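You operate a simulated robot arm through the tools that you are given. There is no shell and no other tool. Be economical: measure what you need, move in short steps, check, and stop when the job is done.

You are at the controls of a simulated two-armed robot. One attempt, no reset.

Task
Hold the card tray on the top of the stock bench steady with one hand and open the back wall of the card tray with the other.

The check looks at the end state, three seconds after you hand in, the way a careful person would. Anything else that was tipped, shoved, dropped, spilled or broken makes it a failure.

Robot
Two 7-joint arms with two-finger parallel grippers on one trunk, on a base that drives. Base frame: it is fixed to the floor where the robot stands at the start and does not move with it; the origin is under the middle of the robot, x ahead of it, y to its left, z up. Lengths are in m, angles in degrees, forces in N, time in s.
The left shoulder is at the start at [0.05, 0.165, 1.13], the right one opposite. With the tool pointing down near the work surface each hand reaches from about 0.2 to 0.68 m from the robot's upright axis, wherever it stands, measured 20 degrees to its own side. Places, roughly: back wall of the card tray [0.6, 0, 0.8]. Payload 3.91 kg a hand.
The TCP of each hand is the grasp point between the finger pads, 0.03 m short of the fingertips. In the tool frame z runs along the fingers and y along their closing line. The gripper opens to 0.11 m. The fingers are 0.02 m wide and 0.01 m thick; the gripper's body (0.048 by 0.112 m) begins 0.055 m behind the TCP.
Orientation is told as [roll, pitch, yaw] about the base's x, y, z axes, in that order, counted from this pose: with the fingers straight down and closing along the base's y, the tool's x points along the base's -x, its y along +y and its z along -z.

Tools
- The arms move only by the tool arm_command. It takes "left_steps", "right_steps" or both (then of equal length, played together; a hand with none holds still); each is a list of rows, each a list of 6 numbers: the shift along the base's x, y, z in m, then the turn, a rotation vector about the base's x, y, z in degrees. In form: [[dx, dy, dz, rx, ry, rz], ...]. A call has 1 to 12 rows; each row is the pose to reach, as a shift and turn from the pose commanded when the call began. "left_claw" and "right_claw" are, for a hand that has rows, the opening in per cent of the stroke, from 0 (shut) to 100 (fully open), set as the call begins (left out, the last holds). A row lasts 0.2 s, in which the tool goes at most 0.05 m and 8.6 degrees; a call with a longer step from one row to the next is refused whole, and so is a gripper value outside its range. Where a pose cannot be reached the arm comes as near as it can. A force on the tool above 40 N (or 10 N above the force at the start of the call, whichever is more), or a blocked arm, ends the call early, and 0.2 s more pass. Each finger travels about 0.045 m/s and halts on what it meets, pressing with about 28 N; the grip force reading is that of the motor and also rises with nothing between the fingers. The clock runs only during rows and for 0.2 s after the last one: add rows that repeat a pose to give the fingers time. The reply holds the time, the measured pose of the TCP, the force on the tool along the base axes, the opening and the grip force, in the units named above and with some noise, with the torque about the TCP (base axes, N m) and any sound that the robot's microphone picked up.
- Cameras (640 x 400 px; columns grow to the right, rows downward): "scene" is now at [0.1187, 0.0005, 1.305]; the picture's right is [0.01, -1.00, 0.00], its down [-0.52, -0.01, -0.85] and it looks along [0.85, 0.01, -0.52] (base axes); focal length 274 px, centre (320, 200). "left" rides on the left gripper at [0.072, -0.017, -0.103] in its tool frame; the picture's right is [0.23, 0.97, 0.00], its down [-0.76, 0.18, -0.62] and it looks along [-0.61, 0.14, 0.78] (tool axes); focal length 222 px, centre (320, 200). "right" rides on the right gripper at [0.072, 0.017, -0.103] in its tool frame; the picture's right is [-0.23, 0.97, 0.00], its down [-0.76, -0.18, -0.62] and it looks along [-0.61, -0.14, 0.78] (tool axes); focal length 222 px, centre (320, 200). There is no depth. A picture from a camera that has moved, and an enlarged one, comes with that camera's place and axes in the base frame and with its lens.
- snapshot(camera): a new picture of that camera. No time passes.
- move_column(by): slides the trunk up (or, below 0, down) by that many m; the arms and the scene camera ride with it, the base frame stays. It gives what a move gives, with no picture.
- base_move(legs): drives the robot by 1 to 6 legs, each [ahead, left, turn to the left] in m, m and degrees, along the robot's own axes; the way and the turn of a leg run together, so that a leg with both is an arc; at most 1.5 m and 180 degrees a leg. The arms and the cameras ride along, it lands a little off, and it stops where it bumps. It gives what a move gives.
- turn_head(pan, tilt): turns the head with the scene camera to pan (to the left, within 80 degrees either way) and tilt (down, from -29 to 69), counted from straight ahead of the robot. It gives what a move gives.
- close_up(camera, box): a new picture of the part [left, top, right, bottom] of that camera's present view, enlarged. No time passes.
- close_job(): hands the job in; it is judged then, once.

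Work in short steps. Places have to be worked out from the pictures, the camera data and where the tool is seen: move nearer, look again, correct. Check each grasp and each placing, and mend what went wrong. You have 120 turns and 88 pictures in all, those below and enlarged ones among them. Open the grippers and draw the arms clear of the work before you hand the job in, unless the task says otherwise; then end with one line.

The tools are called after ">>>" as a command line: name --argument value ..., lists and objects as JSON in quotes. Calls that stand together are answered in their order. arm_command: Moves the arms, as the interface text tells. Its arguments: {"type":"object","properties":{"left_steps":{"type":"array","items":{"type":"array","items":{"type":"number"}}},"left_claw":{"type":"number"},"right_steps":{"type":"array","items":{"type":"array","items":{"type":"number"}}},"right_claw":{"type":"number"}},"required":[]} The other tools are called the same way: move_column (by) slides the trunk up or down; base_move (legs) drives the base; turn_head (pan, tilt) turns the head that bears the scene camera; snapshot (camera) takes a picture; close_up (camera, box) takes an enlarged picture of a part of a camera's view; close_job () hands the job in.

At the start:

```text
clock: 0.0
left_tcp_pos: [0.2724, 0.0939, 1.1367]
left_ee_rot: [-0.1, 0.0, 0.0]
left_ft_force: [-0.4, 1.0, 0.3]
left_moment: [0.0, 0.03, 0.0]
left_opening: 0.1103
left_grasp_force: 0.1
right_tcp_pos: [0.3088, -0.167, 1.136]
right_ee_rot: [-0.1, 0.0, 0.0]
right_ft_force: [-0.4, -0.3, 0.5]
right_moment: [0.04, 0.04, 0.01]
right_opening: 0.1099
right_grasp_force: 0.1
trunk travel left (down, up): [-0.35, 0.153]
robot x, y, heading: [-0.0005, 0.0016, 0.4]
head pan, tilt: [0.7, 31.6]
```

scene: 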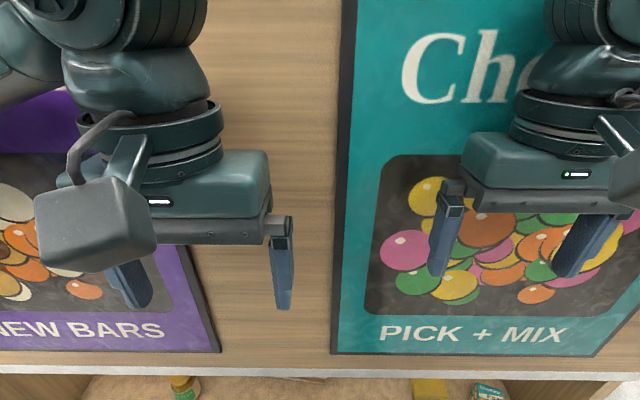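
right: 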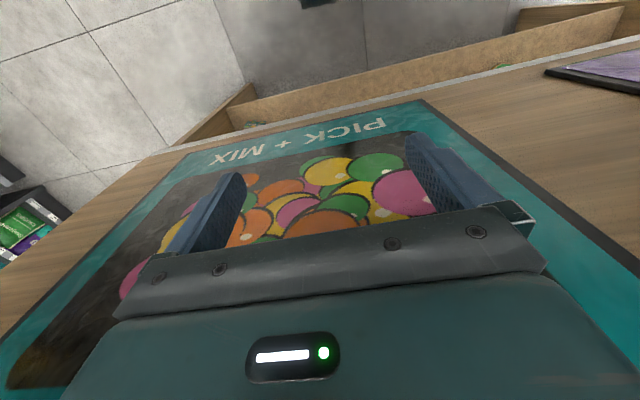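
left: 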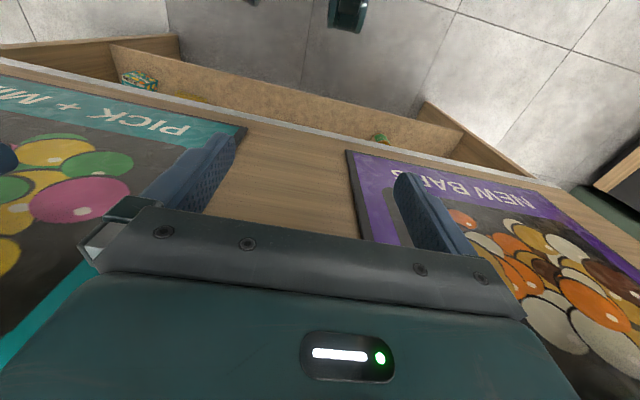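

The view shows a wooden panel with posters ahead and a low shelf; I can't see the tray yet. I'll turn the head to look around.

>>> turn_head --pan 0 --tilt 60

>>> snapshot --camera "scene"

>>> turn_head --pan 0 --tilt 0

>>> snapshot --camera "scene"

```text
clock: 0.9
left_tcp_pos: [0.2735, 0.0938, 1.136]
left_ee_rot: [0.0, 0.1, 0.0]
left_ft_force: [-0.5, 0.5, 0.2]
left_moment: [0.02, 0.0, -0.01]
left_opening: 0.1101
left_grasp_force: 0.1
right_tcp_pos: [0.3098, -0.1686, 1.1367]
right_ee_rot: [-0.1, -0.1, 0.0]
right_ft_force: [-0.9, -0.8, -0.5]
right_moment: [0.0, 0.0, -0.03]
right_opening: 0.1101
right_grasp_force: 0.1
trunk travel left (down, up): [-0.35, 0.153]
robot x, y, heading: [0.0003, 0.0045, 0.2]
head pan, tilt: [0.0, 60.0]
```

```text
84 pictures are left
camera scene: at [0.0956, -0.0006, 1.2654], right [0.0, -1.0, 0.0], down [-0.87, 0.0, -0.5], along [0.5, 0.0, -0.87], focal length 274 px, centre (320, 200)
```

scene: 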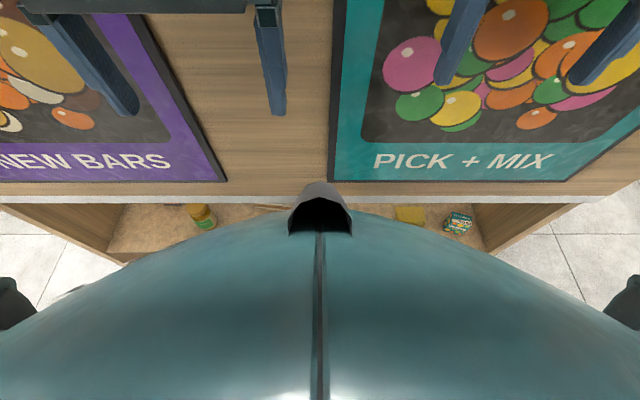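

```text
clock: 2.2
left_tcp_pos: [0.2733, 0.0934, 1.1349]
left_ee_rot: [0.0, 0.1, 0.0]
left_ft_force: [0.9, 0.5, 0.4]
left_moment: [-0.04, -0.03, 0.02]
left_opening: 0.1102
left_grasp_force: 0.1
right_tcp_pos: [0.3095, -0.1672, 1.1361]
right_ee_rot: [0.0, 0.1, 0.0]
right_ft_force: [-0.1, 0.5, -0.1]
right_moment: [0.0, 0.01, 0.02]
right_opening: 0.1102
right_grasp_force: 0.1
trunk travel left (down, up): [-0.35, 0.153]
robot x, y, heading: [0.0012, -0.0028, 0.0]
head pan, tilt: [0.0, 0.0]
```

```text
83 pictures are left
camera scene: at [0.1189, -0.0006, 1.3557], right [0.0, -1.0, 0.0], down [0.0, 0.0, -1.0], along [1.0, 0.0, 0.0], focal length 274 px, centre (320, 200)
```

scene: 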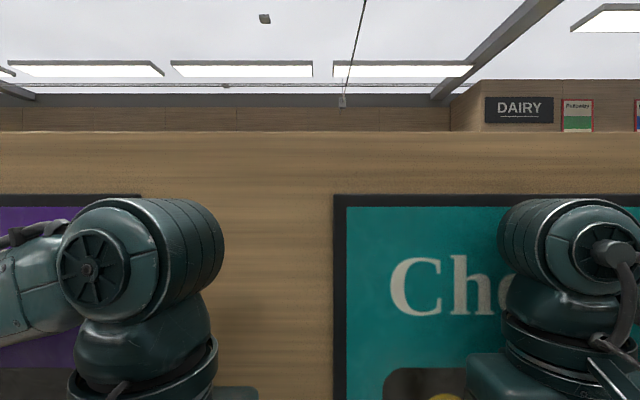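

A tall screen stands between me and the bench top. I'll raise the trunk and look over it, and to the sides.

>>> move_column --by 0.15

>>> turn_head --pan 0 --tilt 20

>>> snapshot --camera "scene"

>>> turn_head --pan 70 --tilt 25

>>> snapshot --camera "scene"

>>> turn_head --pan -70 --tilt 25

>>> snapshot --camera "scene"

```text
clock: 4.0
left_tcp_pos: [0.2724, 0.0934, 1.2851]
left_ee_rot: [0.1, 0.0, 0.0]
left_ft_force: [0.3, 0.2, 0.4]
left_moment: [0.01, -0.02, 0.01]
left_opening: 0.1099
left_grasp_force: 0.1
right_tcp_pos: [0.3098, -0.1674, 1.2854]
right_ee_rot: [0.0, 0.1, 0.0]
right_ft_force: [-0.3, 0.1, 0.2]
right_moment: [-0.02, 0.0, 0.0]
right_opening: 0.1099
right_grasp_force: 0.0
trunk travel left (down, up): [-0.5, 0.003]
robot x, y, heading: [-0.0024, 0.0023, 0.1]
head pan, tilt: [0.0, 0.0]
```

```text
clock: 4.8
left_tcp_pos: [0.272, 0.0937, 1.2863]
left_ee_rot: [0.1, 0.0, 0.0]
left_ft_force: [0.1, 0.0, -1.0]
left_moment: [-0.01, -0.01, 0.0]
left_opening: 0.1101
left_grasp_force: 0.1
right_tcp_pos: [0.3109, -0.1676, 1.2874]
right_ee_rot: [0.0, 0.1, 0.0]
right_ft_force: [-0.7, -0.2, -0.4]
right_moment: [0.01, 0.01, 0.0]
right_opening: 0.1101
right_grasp_force: 0.0
trunk travel left (down, up): [-0.5, 0.003]
robot x, y, heading: [0.0018, 0.0014, -0.5]
head pan, tilt: [0.0, 20.0]
```

```text
82 pictures are left
camera scene: at [0.122, -0.0006, 1.4736], right [0.0, -1.0, 0.0], down [-0.34, 0.0, -0.94], along [0.94, 0.0, -0.34], focal length 274 px, centre (320, 200)
```

scene: 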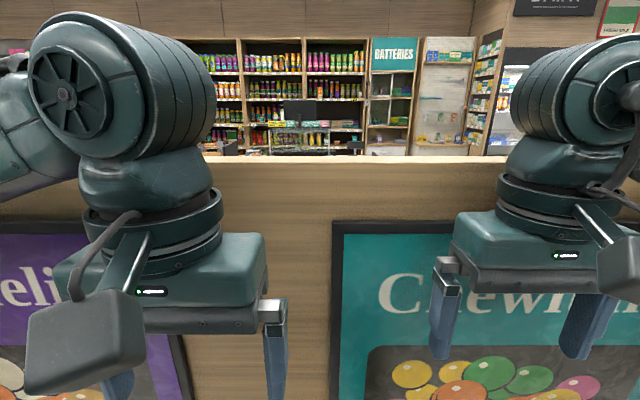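

```text
clock: 6.2
left_tcp_pos: [0.2724, 0.0952, 1.2858]
left_ee_rot: [0.0, 0.0, 0.0]
left_ft_force: [1.1, 0.1, -0.1]
left_moment: [-0.02, -0.01, -0.02]
left_opening: 0.1099
left_grasp_force: 0.0
right_tcp_pos: [0.3113, -0.1682, 1.2869]
right_ee_rot: [0.0, 0.0, 0.1]
right_ft_force: [0.7, -0.6, -0.4]
right_moment: [0.01, -0.05, -0.01]
right_opening: 0.1103
right_grasp_force: 0.1
trunk travel left (down, up): [-0.5, 0.003]
robot x, y, heading: [-0.0002, -0.0007, -0.3]
head pan, tilt: [70.0, 25.0]
```

```text
81 pictures are left
camera scene: at [0.0605, 0.086, 1.4654], right [0.94, -0.34, 0.0], down [-0.14, -0.4, -0.91], along [0.31, 0.85, -0.42], focal length 274 px, centre (320, 200)
```

scene: 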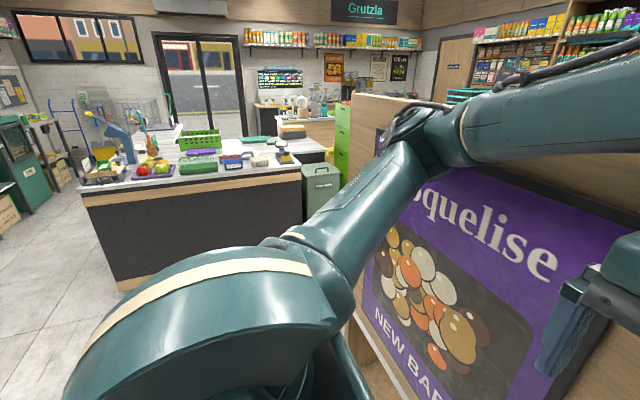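

```text
clock: 8.4
left_tcp_pos: [0.272, 0.0942, 1.2864]
left_ee_rot: [-0.1, 0.0, -0.1]
left_ft_force: [0.4, 0.4, 0.9]
left_moment: [-0.01, -0.01, 0.0]
left_opening: 0.1099
left_grasp_force: 0.2
right_tcp_pos: [0.3101, -0.1672, 1.2851]
right_ee_rot: [0.0, -0.1, 0.0]
right_ft_force: [0.1, -0.3, -0.7]
right_moment: [-0.01, 0.01, -0.01]
right_opening: 0.1097
right_grasp_force: 0.0
trunk travel left (down, up): [-0.5, 0.003]
robot x, y, heading: [0.0013, -0.0011, -0.3]
head pan, tilt: [-70.0, 25.0]
```

```text
80 pictures are left
camera scene: at [0.0605, -0.0872, 1.4654], right [-0.94, -0.34, 0.0], down [-0.14, 0.4, -0.91], along [0.31, -0.85, -0.42], focal length 274 px, centre (320, 200)
```

scene: 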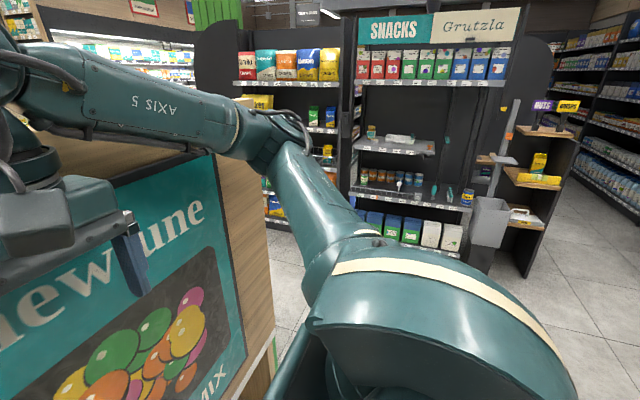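

The bench is behind the promo panel, whose right end is near y≈-0.63 with about 1.2 m of free floor beyond. I'll back off and shift right, then look along the gap.

>>> base_move --legs '[[-0.25, 0, 0], [0, -1.2, 0]]'

>>> turn_head --pan 0 --tilt 25

>>> snapshot --camera "scene"

>>> turn_head --pan 45 --tilt 25

>>> snapshot --camera "scene"

```text
clock: 15.8
left_tcp_pos: [0.0091, -1.0892, 1.2869]
left_ee_rot: [0.0, -0.1, -1.7]
left_ft_force: [-1.1, -0.1, -0.6]
left_moment: [0.02, 0.03, 0.0]
left_opening: 0.1101
left_grasp_force: 0.1
right_tcp_pos: [0.0393, -1.3514, 1.2861]
right_ee_rot: [0.0, 0.0, -1.8]
right_ft_force: [0.7, 0.2, -0.1]
right_moment: [-0.01, -0.03, 0.02]
right_opening: 0.1097
right_grasp_force: 0.0
trunk travel left (down, up): [-0.5, 0.003]
robot x, y, heading: [-0.266, -1.1756, -1.9]
head pan, tilt: [-70.0, 25.0]
```

```text
clock: 17.2
left_tcp_pos: [0.0095, -1.0889, 1.2854]
left_ee_rot: [0.1, 0.0, -1.7]
left_ft_force: [0.4, 0.9, -0.5]
left_moment: [-0.01, -0.01, 0.02]
left_opening: 0.1098
left_grasp_force: 0.0
right_tcp_pos: [0.039, -1.3507, 1.2858]
right_ee_rot: [0.1, 0.0, -1.7]
right_ft_force: [0.8, 0.1, -0.6]
right_moment: [-0.01, 0.01, -0.04]
right_opening: 0.11
right_grasp_force: 0.1
trunk travel left (down, up): [-0.5, 0.003]
robot x, y, heading: [-0.2651, -1.1744, -1.9]
head pan, tilt: [0.0, 25.0]
```

```text
79 pictures are left
camera scene: at [-0.1448, -1.1787, 1.4654], right [-0.03, -1.0, 0.0], down [-0.42, 0.01, -0.91], along [0.91, -0.03, -0.42], focal length 274 px, centre (320, 200)
```

scene: 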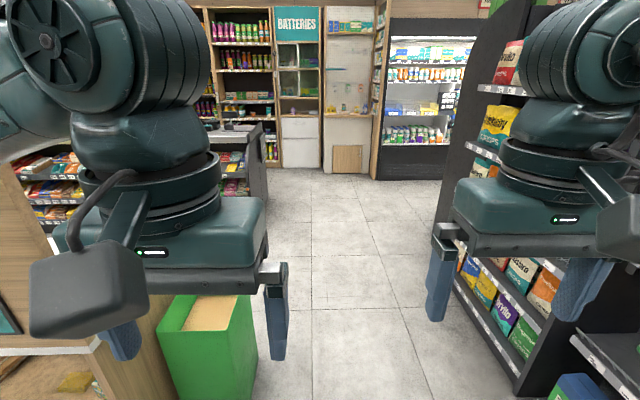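

```text
clock: 18.4
left_tcp_pos: [0.0093, -1.0892, 1.2861]
left_ee_rot: [0.1, 0.0, -1.6]
left_ft_force: [-0.3, 0.0, 0.3]
left_moment: [-0.02, 0.01, -0.01]
left_opening: 0.1098
left_grasp_force: 0.0
right_tcp_pos: [0.0397, -1.3511, 1.2868]
right_ee_rot: [0.0, 0.0, -1.7]
right_ft_force: [-0.1, 0.0, -0.2]
right_moment: [0.04, 0.0, 0.0]
right_opening: 0.1099
right_grasp_force: 0.1
trunk travel left (down, up): [-0.5, 0.003]
robot x, y, heading: [-0.2682, -1.174, -1.8]
head pan, tilt: [45.0, 25.0]
```

```text
78 pictures are left
camera scene: at [-0.1698, -1.1127, 1.4654], right [0.69, -0.73, 0.0], down [-0.31, -0.29, -0.91], along [0.66, 0.62, -0.42], focal length 274 px, centre (320, 200)
```

scene: 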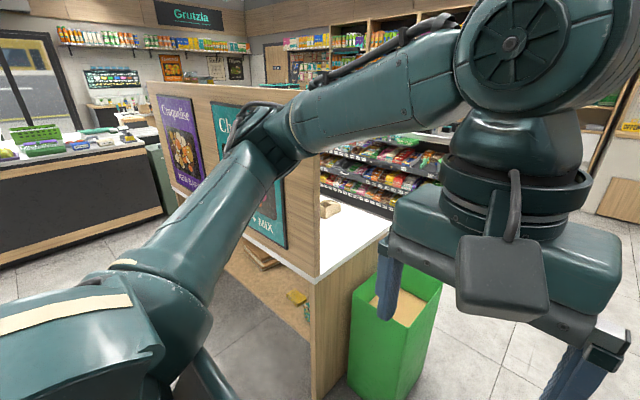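

The aisle is clear; the green bin lies at the bench's right end (to y≈-0.86), bench top spans x≈0.38–0.92, with about 1.2 m behind it. I'll drive round the end, in two steps.

>>> base_move --legs '[[0, -0.23, 1.8], [0.9, 0, 0], [0.85, 0, 0]]'

>>> turn_head --pan 75 --tilt 25

>>> snapshot --camera "scene"

>>> turn_head --pan 20 --tilt 25

>>> snapshot --camera "scene"

```text
clock: 28.6
left_tcp_pos: [1.7642, -1.3, 1.286]
left_ee_rot: [0.0, 0.0, 1.1]
left_ft_force: [1.1, -0.1, -0.4]
left_moment: [0.0, 0.02, 0.04]
left_opening: 0.11
left_grasp_force: 0.1
right_tcp_pos: [1.8067, -1.5611, 1.2862]
right_ee_rot: [0.0, 0.0, 0.9]
right_ft_force: [0.1, -0.4, -0.4]
right_moment: [-0.01, 0.01, -0.01]
right_opening: 0.1102
right_grasp_force: 0.1
trunk travel left (down, up): [-0.5, 0.003]
robot x, y, heading: [1.4913, -1.3971, 0.7]
head pan, tilt: [45.0, 25.0]
```

```text
clock: 29.5
left_tcp_pos: [1.7634, -1.2983, 1.2858]
left_ee_rot: [-0.1, 0.1, 1.0]
left_ft_force: [-0.5, 0.3, -0.2]
left_moment: [0.0, 0.0, 0.01]
left_opening: 0.1098
left_grasp_force: 0.1
right_tcp_pos: [1.807, -1.5605, 1.2854]
right_ee_rot: [0.0, -0.1, 1.0]
right_ft_force: [-1.1, -0.1, -0.4]
right_moment: [0.01, 0.02, 0.0]
right_opening: 0.1101
right_grasp_force: 0.2
trunk travel left (down, up): [-0.5, 0.003]
robot x, y, heading: [1.4948, -1.4003, 1.0]
head pan, tilt: [75.0, 25.0]
```

```text
77 pictures are left
camera scene: at [1.5444, -1.3086, 1.4654], right [0.97, -0.24, 0.0], down [-0.1, -0.41, -0.91], along [0.22, 0.88, -0.42], focal length 274 px, centre (320, 200)
```

scene: 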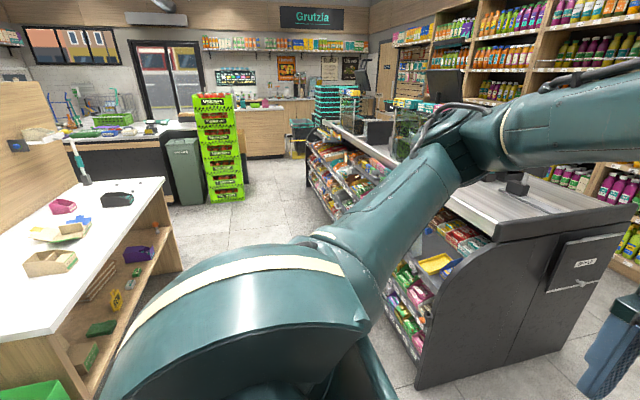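

```text
clock: 30.8
left_tcp_pos: [1.763, -1.2993, 1.2851]
left_ee_rot: [0.0, 0.0, 1.0]
left_ft_force: [-0.2, 0.5, -0.4]
left_moment: [-0.02, 0.01, 0.02]
left_opening: 0.11
left_grasp_force: 0.0
right_tcp_pos: [1.8061, -1.5592, 1.2857]
right_ee_rot: [0.0, 0.1, 1.1]
right_ft_force: [-0.7, -0.2, 0.1]
right_moment: [0.02, 0.01, 0.01]
right_opening: 0.1099
right_grasp_force: 0.2
trunk travel left (down, up): [-0.5, 0.003]
robot x, y, heading: [1.4898, -1.3999, 1.0]
head pan, tilt: [20.0, 25.0]
```

```text
76 pictures are left
camera scene: at [1.608, -1.3649, 1.4654], right [0.36, -0.93, 0.0], down [-0.39, -0.15, -0.91], along [0.85, 0.33, -0.42], focal length 274 px, centre (320, 200)
```

scene: 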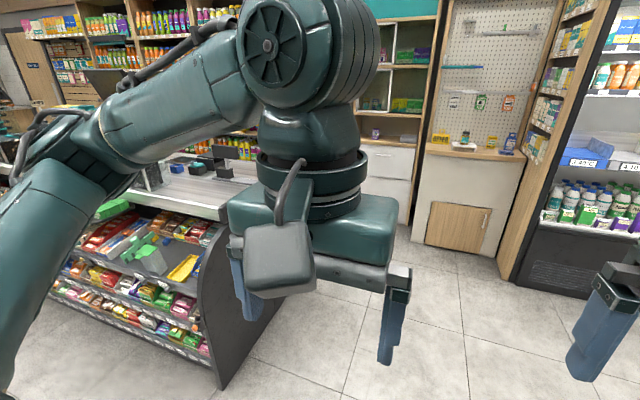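

The bench top behind the panel holds several items including cardboard pieces; the candy counter front is near x≈2.2. I turn round here, then strafe in behind the bench.

>>> base_move --legs '[[0, 0, 90], [0, 0, 89]]'

>>> turn_head --pan -45 --tilt 30

>>> snapshot --camera "scene"

```text
clock: 38.6
left_tcp_pos: [1.2147, -1.4712, 1.2864]
left_ee_rot: [0.0, 0.0, 175.8]
left_ft_force: [0.3, 0.3, 0.7]
left_moment: [0.01, 0.01, -0.03]
left_opening: 0.1101
left_grasp_force: 0.1
right_tcp_pos: [1.196, -1.2085, 1.2857]
right_ee_rot: [0.0, -0.1, 175.9]
right_ft_force: [0.2, -0.8, -0.9]
right_moment: [-0.01, 0.03, 0.02]
right_opening: 0.1102
right_grasp_force: 0.0
trunk travel left (down, up): [-0.5, 0.003]
robot x, y, heading: [1.4943, -1.3976, 176.1]
head pan, tilt: [20.0, 25.0]
```

```text
clock: 40.0
left_tcp_pos: [1.2144, -1.4713, 1.2865]
left_ee_rot: [0.0, 0.0, 175.9]
left_ft_force: [-0.6, 0.0, 0.5]
left_moment: [0.01, 0.03, 0.02]
left_opening: 0.1099
left_grasp_force: 0.1
right_tcp_pos: [1.1959, -1.2096, 1.2857]
right_ee_rot: [0.0, 0.0, 176.0]
right_ft_force: [0.2, 0.3, 0.0]
right_moment: [-0.02, -0.01, 0.03]
right_opening: 0.1102
right_grasp_force: 0.0
trunk travel left (down, up): [-0.5, 0.003]
robot x, y, heading: [1.4941, -1.4002, 175.9]
head pan, tilt: [-45.0, 30.0]
```

```text
75 pictures are left
camera scene: at [1.4042, -1.3282, 1.4575], right [0.75, 0.66, 0.0], down [0.33, -0.38, -0.87], along [-0.57, 0.65, -0.5], focal length 274 px, centre (320, 200)
```

scene: 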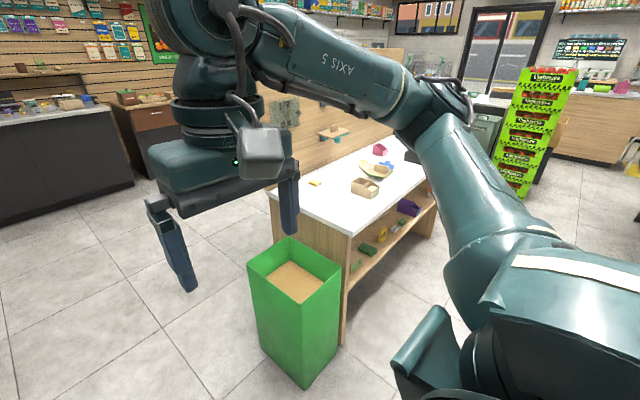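

Turned round; now strafe right to about y=0, correcting heading.

>>> base_move --legs '[[0, 0, 4], [0, -1.38, 0]]'

>>> turn_head --pan 0 --tilt 38

>>> snapshot --camera "scene"

```text
clock: 47.3
left_tcp_pos: [1.2424, -0.0998, 1.2865]
left_ee_rot: [-0.1, 0.0, 178.0]
left_ft_force: [0.4, -0.3, 0.4]
left_moment: [0.04, 0.01, -0.03]
left_opening: 0.1102
left_grasp_force: 0.0
right_tcp_pos: [1.2154, 0.1645, 1.2858]
right_ee_rot: [0.0, -0.1, 178.0]
right_ft_force: [-0.3, -0.3, -1.2]
right_moment: [-0.02, -0.02, 0.0]
right_opening: 0.1099
right_grasp_force: 0.0
trunk travel left (down, up): [-0.5, 0.003]
robot x, y, heading: [1.5177, -0.0154, 178.1]
head pan, tilt: [-45.0, 30.0]
```

```text
clock: 48.4
left_tcp_pos: [1.2431, -0.0995, 1.2858]
left_ee_rot: [0.0, 0.0, 178.1]
left_ft_force: [1.3, -0.4, 0.6]
left_moment: [0.01, -0.02, 0.01]
left_opening: 0.11
left_grasp_force: 0.1
right_tcp_pos: [1.2145, 0.1632, 1.2859]
right_ee_rot: [0.0, 0.0, 178.0]
right_ft_force: [-0.1, -0.3, 0.1]
right_moment: [-0.04, 0.04, 0.01]
right_opening: 0.1096
right_grasp_force: 0.1
trunk travel left (down, up): [-0.5, 0.003]
robot x, y, heading: [1.5162, -0.0173, 178.0]
head pan, tilt: [0.0, 38.0]
```

```text
74 pictures are left
camera scene: at [1.4029, -0.0116, 1.4451], right [0.04, 1.0, 0.0], down [0.62, -0.02, -0.79], along [-0.79, 0.03, -0.62], focal length 274 px, centre (320, 200)
```

scene: 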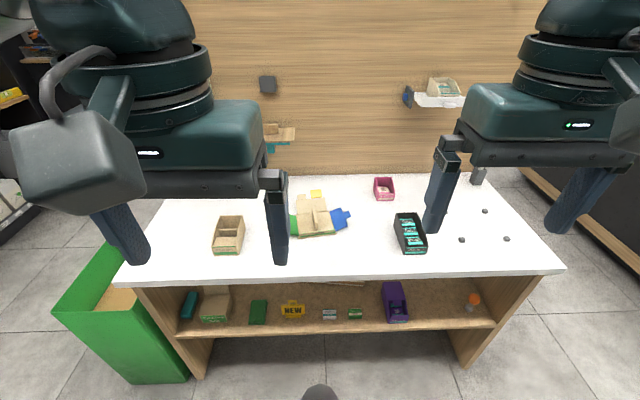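

>>> close_up --camera "scene" --box '[200, 170, 440, 270]'

>>> close_up --camera "scene" --box '[270, 175, 370, 245]'

```text
2.67 times, centred on (320, 220) of scene
camera zoom: at [1.4029, -0.0116, 1.4451], right [0.04, 1.0, 0.0], down [0.62, -0.02, -0.79], along [-0.79, 0.03, -0.62], focal length 732 px, centre (320, 147)
```

zoom: 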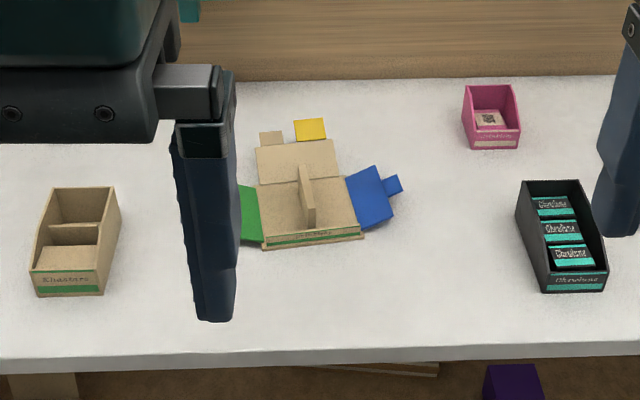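

```text
5.71 times, centred on (320, 210) of scene
camera zoom: at [1.4029, -0.0116, 1.4451], right [0.04, 1.0, 0.0], down [0.62, -0.02, -0.79], along [-0.79, 0.03, -0.62], focal length 1569 px, centre (320, 143)
```

zoom: 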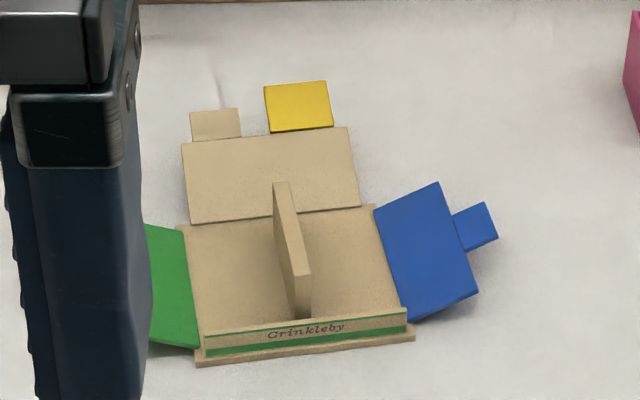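

The tray is a small unfolded carton centred near (0.70, 0.0), label lip toward me, side and back flaps. I'll move ahead a bit and look closer to tell the back wall's state.

>>> base_move --legs '[[0.22, 0, 2]]'

>>> turn_head --pan 0 --tilt 55

>>> snapshot --camera "scene"

>>> snapshot --camera "left"

```text
clock: 50.1
left_tcp_pos: [1.0246, -0.1046, 1.2872]
left_ee_rot: [0.0, 0.0, 179.9]
left_ft_force: [-0.9, -0.6, 0.3]
left_moment: [0.02, 0.0, 0.02]
left_opening: 0.1102
left_grasp_force: 0.0
right_tcp_pos: [0.9883, 0.1563, 1.2859]
right_ee_rot: [0.0, 0.0, 179.9]
right_ft_force: [-1.2, -1.2, 0.2]
right_moment: [0.0, -0.01, -0.01]
right_opening: 0.11
right_grasp_force: 0.0
trunk travel left (down, up): [-0.5, 0.003]
robot x, y, heading: [1.2979, -0.0133, 179.6]
head pan, tilt: [0.0, 38.0]
```

```text
clock: 50.9
left_tcp_pos: [1.0254, -0.105, 1.2848]
left_ee_rot: [-0.1, 0.0, 179.9]
left_ft_force: [0.0, 0.1, 1.1]
left_moment: [0.02, 0.0, 0.01]
left_opening: 0.1099
left_grasp_force: 0.0
right_tcp_pos: [0.9885, 0.1574, 1.2855]
right_ee_rot: [0.0, 0.1, 179.9]
right_ft_force: [0.4, 0.3, -0.7]
right_moment: [0.0, 0.01, 0.02]
right_opening: 0.1099
right_grasp_force: 0.1
trunk travel left (down, up): [-0.5, 0.003]
robot x, y, heading: [1.2917, -0.0105, 179.9]
head pan, tilt: [0.0, 55.0]
```

```text
71 pictures are left
camera scene: at [1.1966, -0.0115, 1.4215], right [0.0, 1.0, 0.0], down [0.82, 0.0, -0.57], along [-0.57, 0.0, -0.82], focal length 274 px, centre (320, 200)
```

scene: 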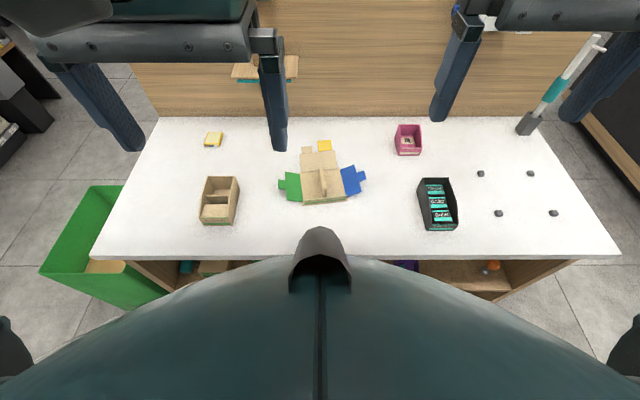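

```text
70 pictures are left
camera left: at [1.0975, -0.0876, 1.3898], right [0.23, -0.97, 0.0], down [-0.76, -0.18, 0.62], along [-0.61, -0.14, -0.78], focal length 222 px, centre (320, 200)
```

left: 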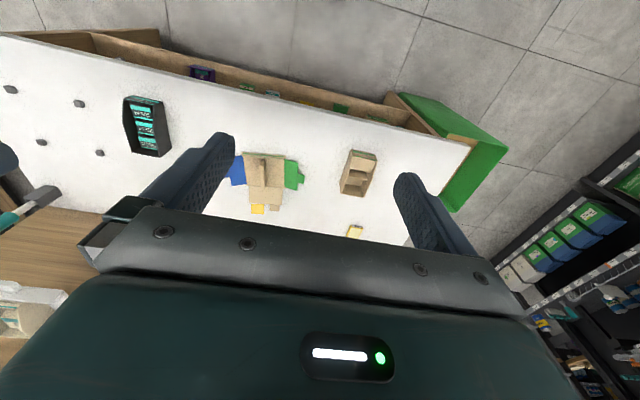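

>>> close_up --camera "scene" --box '[272, 130, 376, 210]'

>>> close_up --camera "left" --box '[220, 145, 316, 220]'

```text
5.00 times, centred on (324, 170) of scene
camera zoom: at [1.1966, -0.0115, 1.4215], right [0.0, 1.0, 0.0], down [0.82, 0.0, -0.57], along [-0.57, 0.0, -0.82], focal length 1373 px, centre (300, 350)
```

zoom: 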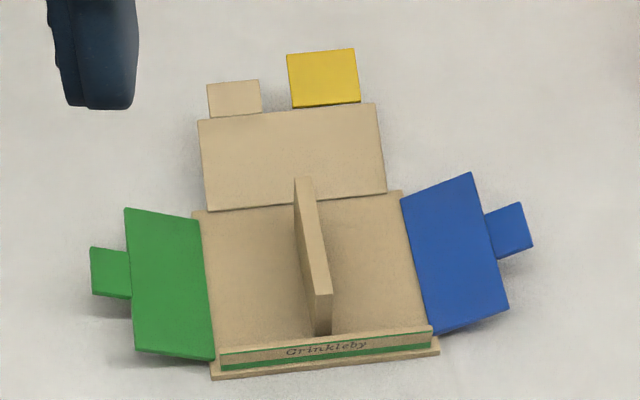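

```text
5.33 times, centred on (268, 182) of left
camera zoom: at [1.0975, -0.0876, 1.3898], right [0.23, -0.97, 0.0], down [-0.76, -0.18, 0.62], along [-0.61, -0.14, -0.78], focal length 1185 px, centre (597, 293)
```

zoom: 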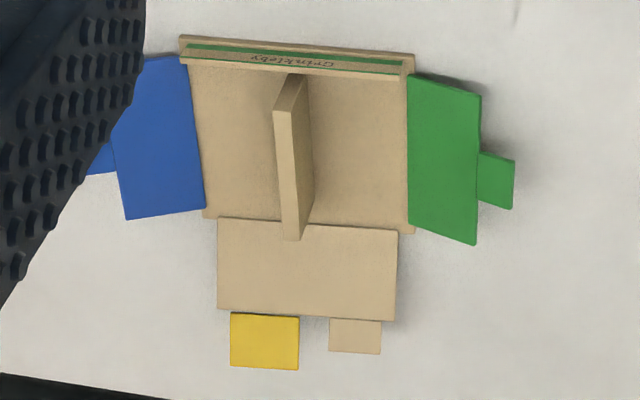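

From the views I have, the back wall lies outward and close to flat, but angle is ill-determined. I'll lower the trunk for a lower viewpoint.

>>> move_column --by -0.3

>>> turn_head --pan 0 --tilt 25

>>> snapshot --camera "scene"

```text
clock: 53.9
left_tcp_pos: [1.0263, -0.1047, 0.9863]
left_ee_rot: [-0.1, 0.1, 179.9]
left_ft_force: [0.0, 0.2, -0.3]
left_moment: [-0.01, 0.0, 0.0]
left_opening: 0.1099
left_grasp_force: 0.1
right_tcp_pos: [0.9876, 0.156, 0.9865]
right_ee_rot: [0.1, 0.0, 179.9]
right_ft_force: [-0.1, -0.3, 0.7]
right_moment: [-0.01, -0.06, -0.01]
right_opening: 0.1101
right_grasp_force: 0.3
trunk travel left (down, up): [-0.2, 0.303]
robot x, y, heading: [1.296, -0.0126, 180.0]
head pan, tilt: [0.0, 55.0]
```

```text
clock: 54.9
left_tcp_pos: [1.0255, -0.1039, 0.9861]
left_ee_rot: [0.0, 0.0, 179.8]
left_ft_force: [0.5, -0.3, 0.6]
left_moment: [-0.03, -0.02, 0.02]
left_opening: 0.1097
left_grasp_force: 0.1
right_tcp_pos: [0.988, 0.1572, 0.9864]
right_ee_rot: [0.0, 0.0, 179.9]
right_ft_force: [0.3, -0.4, -0.5]
right_moment: [0.04, 0.02, -0.02]
right_opening: 0.1101
right_grasp_force: 0.1
trunk travel left (down, up): [-0.2, 0.303]
robot x, y, heading: [1.2992, -0.0139, 180.1]
head pan, tilt: [0.0, 25.0]
```

```text
67 pictures are left
camera scene: at [1.1764, -0.0115, 1.1653], right [0.0, 1.0, 0.0], down [0.42, 0.0, -0.91], along [-0.91, 0.0, -0.42], focal length 274 px, centre (320, 200)
```

scene: 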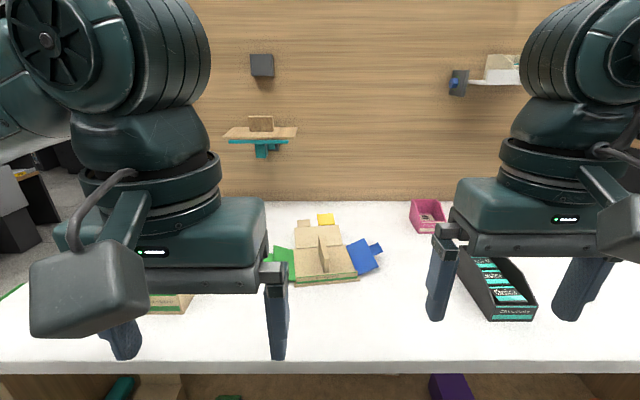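

>>> close_up --camera "scene" --box '[266, 210, 394, 290]'

>>> snapshot --camera "left"

```text
5.00 times, centred on (330, 250) of scene
camera zoom: at [1.1764, -0.0115, 1.1653], right [0.0, 1.0, 0.0], down [0.42, 0.0, -0.91], along [-0.91, 0.0, -0.42], focal length 1373 px, centre (270, -50)
```

zoom: 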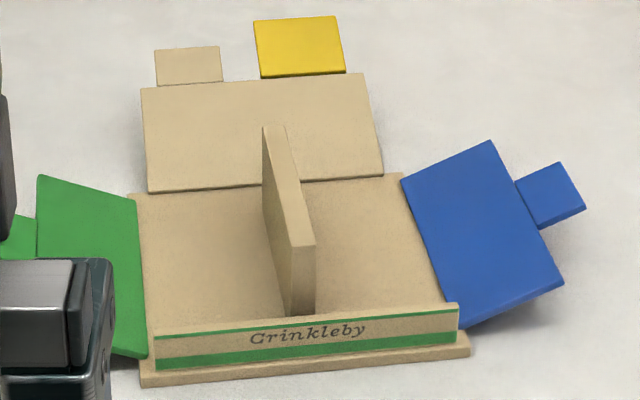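

```text
65 pictures are left
camera left: at [1.0973, -0.0876, 1.0897], right [0.23, -0.97, 0.0], down [-0.76, -0.18, 0.62], along [-0.61, -0.14, -0.78], focal length 222 px, centre (320, 200)
```

left: 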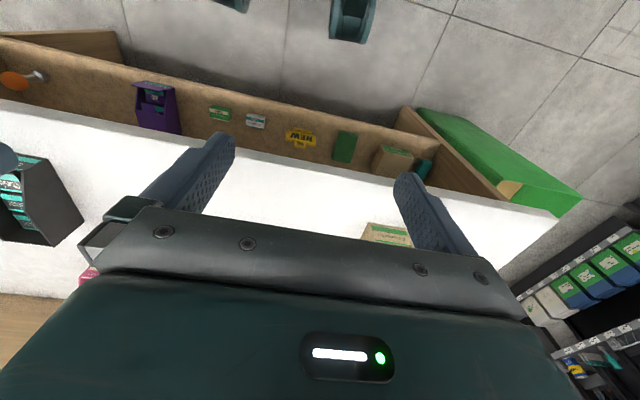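

The wall lies outward at only ~10–20° above flat with a yellow pull tab near (0.60, 0.0), so opening it means raising it upright like the finished trays. I'll go 5 cm closer (wheels visible at ~0.25 m ahead of centre, so clear of the bench) and raise the trunk for a proper reach.

>>> base_move --legs '[[0.045, 0, 0]]'

>>> move_column --by 0.13

>>> turn_head --pan 0 --tilt 45

>>> close_up --camera "scene" --box '[240, 110, 400, 210]'

```text
clock: 55.8
left_tcp_pos: [0.9813, -0.1053, 0.9865]
left_ee_rot: [0.0, 0.0, 180.0]
left_ft_force: [-0.3, -1.0, 0.2]
left_moment: [-0.01, -0.02, 0.0]
left_opening: 0.1103
left_grasp_force: 0.0
right_tcp_pos: [0.9442, 0.156, 0.9854]
right_ee_rot: [0.0, 0.0, 180.0]
right_ft_force: [-0.1, 0.0, -0.4]
right_moment: [0.02, 0.04, -0.01]
right_opening: 0.1099
right_grasp_force: 0.0
trunk travel left (down, up): [-0.2, 0.303]
robot x, y, heading: [1.2535, -0.0133, 180.1]
head pan, tilt: [0.0, 25.0]
```

```text
clock: 57.4
left_tcp_pos: [0.9811, -0.1041, 1.1158]
left_ee_rot: [-0.1, 0.0, 179.9]
left_ft_force: [0.0, 0.2, 0.5]
left_moment: [0.0, 0.01, 0.01]
left_opening: 0.11
left_grasp_force: 0.0
right_tcp_pos: [0.9437, 0.1565, 1.1159]
right_ee_rot: [0.0, 0.0, 180.1]
right_ft_force: [-0.8, 0.3, 0.2]
right_moment: [-0.02, 0.04, 0.0]
right_opening: 0.11
right_grasp_force: 0.1
trunk travel left (down, up): [-0.33, 0.173]
robot x, y, heading: [1.2524, -0.0133, 180.2]
head pan, tilt: [0.0, 25.0]
```

```text
clock: 58.2
left_tcp_pos: [0.9809, -0.1049, 1.1176]
left_ee_rot: [0.0, 0.0, 179.9]
left_ft_force: [-0.6, -0.3, -1.1]
left_moment: [0.0, -0.02, -0.01]
left_opening: 0.1101
left_grasp_force: 0.0
right_tcp_pos: [0.9438, 0.1577, 1.1155]
right_ee_rot: [0.0, 0.1, 180.0]
right_ft_force: [-0.2, -0.4, 0.1]
right_moment: [0.03, -0.01, 0.0]
right_opening: 0.1103
right_grasp_force: 0.1
trunk travel left (down, up): [-0.33, 0.173]
robot x, y, heading: [1.2558, -0.0126, 180.0]
head pan, tilt: [0.0, 45.0]
```

```text
4.00 times, centred on (320, 160) of scene
camera zoom: at [1.143, -0.0116, 1.2649], right [0.0, 1.0, 0.0], down [0.71, 0.0, -0.71], along [-0.71, 0.0, -0.71], focal length 1098 px, centre (320, 360)
```

zoom: 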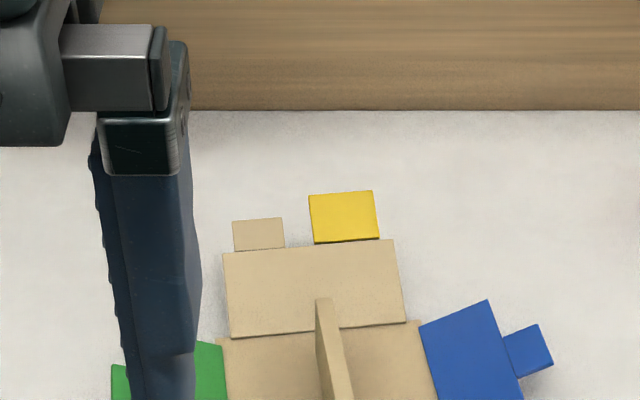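

Yellow tab sits at about (0.595, 0.003, ~0.84). I'll bring the right hand above it, partly shut and yawed 6° to match the tray, staying high, and look.

>>> arm_command --right_steps '[[-0.04, -0.02, -0.01, 0, 0, 1], [-0.08, -0.04, -0.025, 0, 0, 2], [-0.12, -0.06, -0.04, 0, 0, 3], [-0.16, -0.08, -0.055, 0, 0, 4], [-0.2, -0.1, -0.07, 0, 0, 5], [-0.24, -0.12, -0.085, 0, 0, 6], [-0.28, -0.14, -0.1, 0, 0, 6], [-0.32, -0.15, -0.115, 0, 0, 6], [-0.34, -0.155, -0.12, 0, 0, 6]]' --right_claw 65

>>> snapshot --camera "right"

>>> snapshot --camera "scene"

```text
clock: 60.2
left_tcp_pos: [0.9816, -0.106, 1.1162]
left_ee_rot: [-0.1, 0.0, 180.0]
left_ft_force: [0.7, -0.3, 0.3]
left_moment: [0.03, 0.01, 0.02]
left_opening: 0.1101
left_grasp_force: 0.1
right_tcp_pos: [0.6311, 0.0141, 0.9903]
right_ee_rot: [-0.1, -0.2, -173.8]
right_ft_force: [-0.5, -1.4, 1.4]
right_moment: [0.05, 0.02, 0.02]
right_opening: 0.0714
right_grasp_force: 0.0
right hand out of reach, approached as far as the arm can: row 8, 9
trunk travel left (down, up): [-0.33, 0.173]
robot x, y, heading: [1.2548, -0.0115, 180.2]
head pan, tilt: [0.0, 45.0]
```

```text
63 pictures are left
camera right: at [0.7061, 0.0037, 1.0947], right [-0.12, -0.99, 0.0], down [-0.78, 0.09, 0.62], along [-0.62, 0.08, -0.78], focal length 222 px, centre (320, 200)
```

right: 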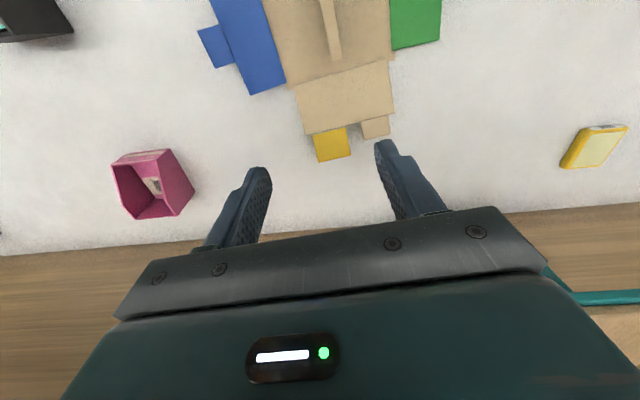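

```text
62 pictures are left
camera scene: at [1.1432, -0.0128, 1.2649], right [0.0, 1.0, 0.0], down [0.71, 0.0, -0.71], along [-0.71, 0.0, -0.71], focal length 274 px, centre (320, 200)
```

scene: 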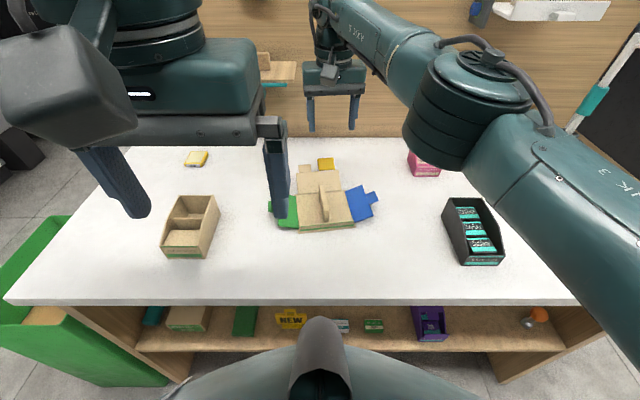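

The arm's limit leaves the tab just out of reach (tab ≈ (0.588, 0.006, 0.838), hinge ≈ (0.658, 0.803), wall ~27° up). Before creeping nearer I check the gap between base and bench with the left camera.

>>> snapshot --camera "left"

```text
61 pictures are left
camera left: at [1.0535, -0.0889, 1.2197], right [0.23, -0.97, 0.0], down [-0.76, -0.18, 0.62], along [-0.61, -0.14, -0.78], focal length 222 px, centre (320, 200)
```

left: 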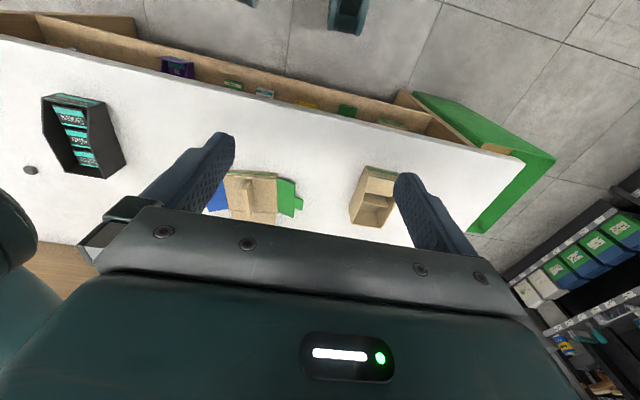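

Floor is visible clear up to x≈1.06–1.1 in front of the bench with no base in it, so 5 cm more is safe. I creep nearer (hand is high above everything).

>>> base_move --legs '[[0.05, 0, 0]]'

>>> snapshot --camera "right"

```text
clock: 61.1
left_tcp_pos: [0.9325, -0.1052, 1.1152]
left_ee_rot: [-0.1, 0.0, -180.0]
left_ft_force: [-0.1, -0.3, 0.4]
left_moment: [-0.03, 0.0, 0.01]
left_opening: 0.1099
left_grasp_force: 0.1
right_tcp_pos: [0.5835, 0.0143, 0.9898]
right_ee_rot: [0.0, -0.1, -174.0]
right_ft_force: [-0.1, -0.2, -0.4]
right_moment: [0.0, -0.02, 0.0]
right_opening: 0.0716
right_grasp_force: 0.0
trunk travel left (down, up): [-0.33, 0.173]
robot x, y, heading: [1.2105, -0.014, -179.8]
head pan, tilt: [0.0, 45.0]
```

```text
60 pictures are left
camera right: at [0.6571, 0.0046, 1.0944], right [-0.12, -0.99, 0.0], down [-0.78, 0.1, 0.62], along [-0.62, 0.08, -0.78], focal length 222 px, centre (320, 200)
```

right: 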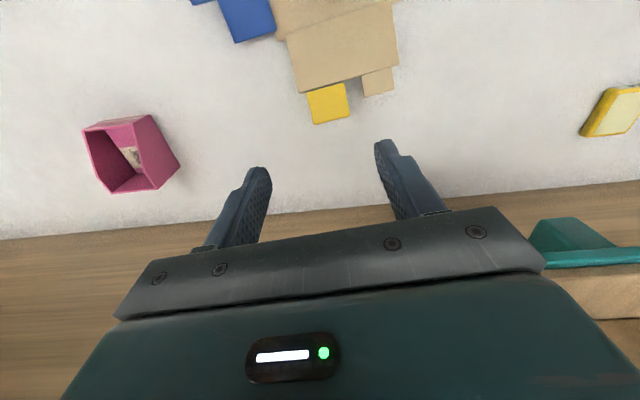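

Tabs are now within reach. Both tabs together span y≈-0.067…0.026, so I can straddle them. First the left hand: stage it, tilted 40° and yawed 6°, short of the divider in front.

>>> arm_command --left_steps '[[0.0, 0.02, -0.02, -0.4, 8, 1.2], [-0.01, 0.04, -0.04, -0.8, 16, 2.4], [-0.025, 0.06, -0.06, -1.2, 24, 3.6], [-0.04, 0.08, -0.09, -1.7, 32, 4.8], [-0.06, 0.098, -0.12, -2.1, 40, 6], [-0.08, 0.104, -0.15, -2.1, 40, 6], [-0.1, 0.104, -0.17, -2.1, 40, 6]]' --left_claw 60

>>> snapshot --camera "left"

>>> snapshot --camera "scene"

```text
clock: 62.7
left_tcp_pos: [0.8323, -0.0015, 0.9488]
left_ee_rot: [-0.1, -40.1, -173.6]
left_ft_force: [-0.4, -0.8, -1.1]
left_moment: [-0.01, -0.01, -0.03]
left_opening: 0.0658
left_grasp_force: 0.0
right_tcp_pos: [0.584, 0.0154, 0.9903]
right_ee_rot: [0.0, 0.0, -173.9]
right_ft_force: [0.2, -0.4, 0.2]
right_moment: [0.0, -0.03, 0.0]
right_opening: 0.0714
right_grasp_force: 0.0
trunk travel left (down, up): [-0.33, 0.173]
robot x, y, heading: [1.205, -0.0114, -180.1]
head pan, tilt: [0.0, 45.0]
```

```text
59 pictures are left
camera left: at [0.9514, 0.0291, 0.9801], right [0.28, -0.95, -0.15], down [-0.16, -0.2, 0.97], along [-0.95, -0.25, -0.21], focal length 222 px, centre (320, 200)
```

left: 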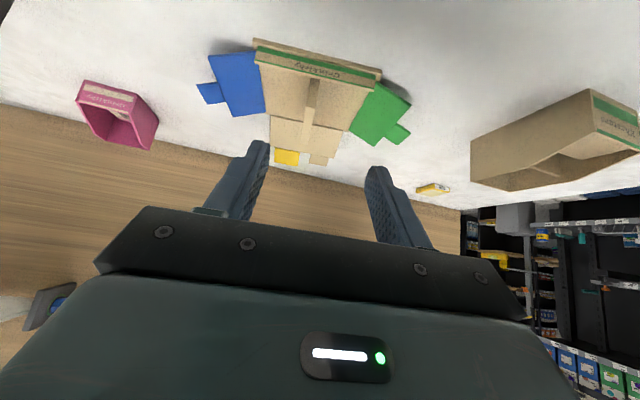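

```text
58 pictures are left
camera scene: at [1.0948, -0.0119, 1.2648], right [0.0, 1.0, 0.0], down [0.71, 0.0, -0.71], along [-0.71, 0.0, -0.71], focal length 274 px, centre (320, 200)
```

scene: 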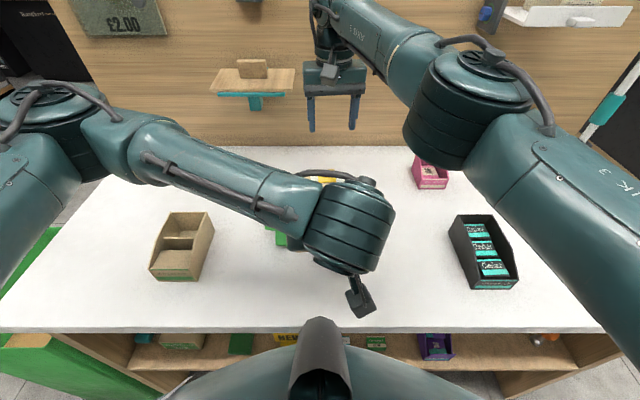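

The low left view is very useful; I enlarge it.

>>> close_up --camera "left" --box '[190, 30, 420, 174]'

```text
2.78 times, centred on (305, 102) of left
camera zoom: at [0.9514, 0.0291, 0.9801], right [0.28, -0.95, -0.15], down [-0.16, -0.2, 0.97], along [-0.95, -0.25, -0.21], focal length 617 px, centre (362, 472)
```

zoom: 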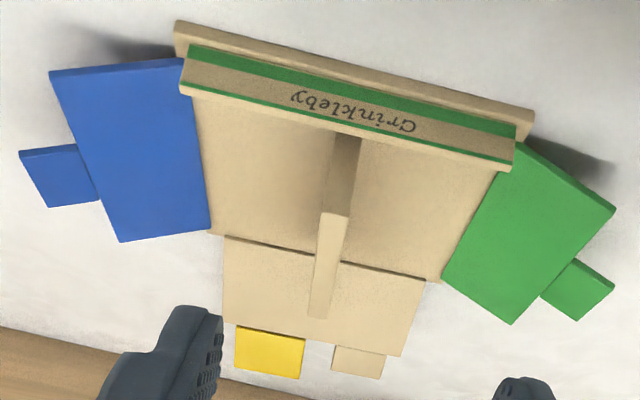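

Divider runs x≈0.672–0.752, y≈-0.011…0.002, top z≈0.845. I advance the left hand along its axis, first to about 4 cm short.

>>> arm_command --left_steps '[[-0.03, 0.0, -0.033, 0, 0, 0], [-0.06, 0.0, -0.066, 0, 0, 0], [-0.065, 0.0, -0.07, 0, 0, 0]]' --left_claw 45

>>> snapshot --camera "left"

```text
clock: 63.5
left_tcp_pos: [0.7676, -0.0001, 0.8783]
left_ee_rot: [-0.1, -40.1, -173.7]
left_ft_force: [0.2, 1.4, -0.2]
left_moment: [-0.02, -0.01, 0.03]
left_opening: 0.0493
left_grasp_force: 0.0
right_tcp_pos: [0.5845, 0.0137, 0.9913]
right_ee_rot: [0.0, 0.0, -174.0]
right_ft_force: [0.2, 0.8, -0.5]
right_moment: [0.01, 0.03, 0.0]
right_opening: 0.0715
right_grasp_force: 0.1
trunk travel left (down, up): [-0.33, 0.173]
robot x, y, heading: [1.2061, -0.0108, -180.0]
head pan, tilt: [0.0, 45.0]
```

```text
56 pictures are left
camera left: at [0.886, 0.0305, 0.9108], right [0.28, -0.95, -0.15], down [-0.16, -0.2, 0.97], along [-0.95, -0.24, -0.21], focal length 222 px, centre (320, 200)
```

left: 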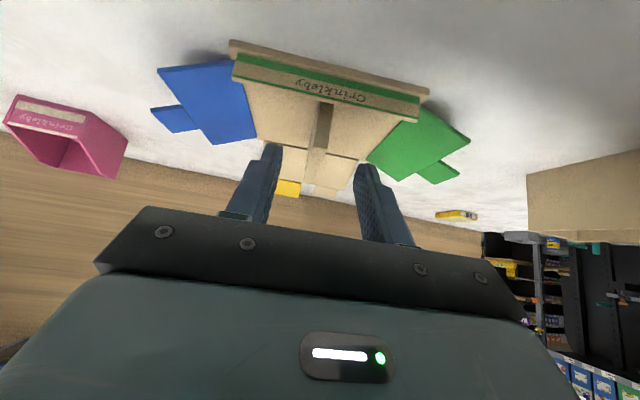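

Fingers are lined up with the divider. I advance the last 3–4 cm.

>>> arm_command --left_steps '[[-0.017, -0.001, -0.018, 0, 0, 0], [-0.033, -0.001, -0.034, 0, 0, 0], [-0.033, -0.001, -0.034, 0, 0, 0]]'

>>> close_up --camera "left" --box '[190, 20, 450, 220]'

```text
clock: 64.3
left_tcp_pos: [0.7333, -0.0017, 0.8444]
left_ee_rot: [0.0, -40.1, -173.7]
left_ft_force: [-0.6, 0.7, -0.2]
left_moment: [0.02, 0.0, 0.0]
left_opening: 0.0498
left_grasp_force: 0.1
right_tcp_pos: [0.5837, 0.0143, 0.9894]
right_ee_rot: [-0.1, 0.0, -174.0]
right_ft_force: [0.5, 0.6, 0.5]
right_moment: [0.01, 0.03, -0.02]
right_opening: 0.0715
right_grasp_force: 0.2
trunk travel left (down, up): [-0.33, 0.173]
robot x, y, heading: [1.2046, -0.0129, -179.6]
head pan, tilt: [0.0, 45.0]
```

```text
2.00 times, centred on (320, 120) of left
camera zoom: at [0.8524, 0.0293, 0.8772], right [0.28, -0.95, -0.15], down [-0.16, -0.2, 0.97], along [-0.95, -0.25, -0.21], focal length 444 px, centre (320, 360)
```

zoom: 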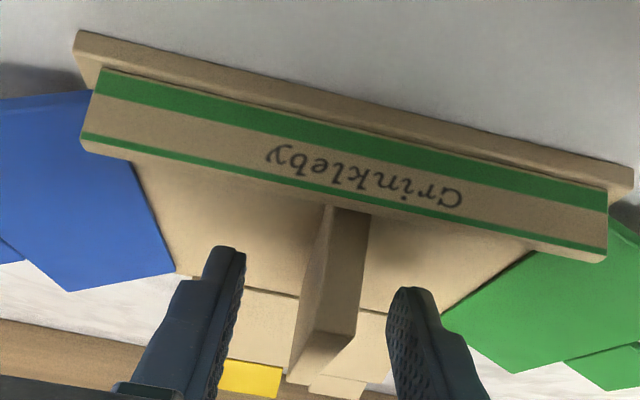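

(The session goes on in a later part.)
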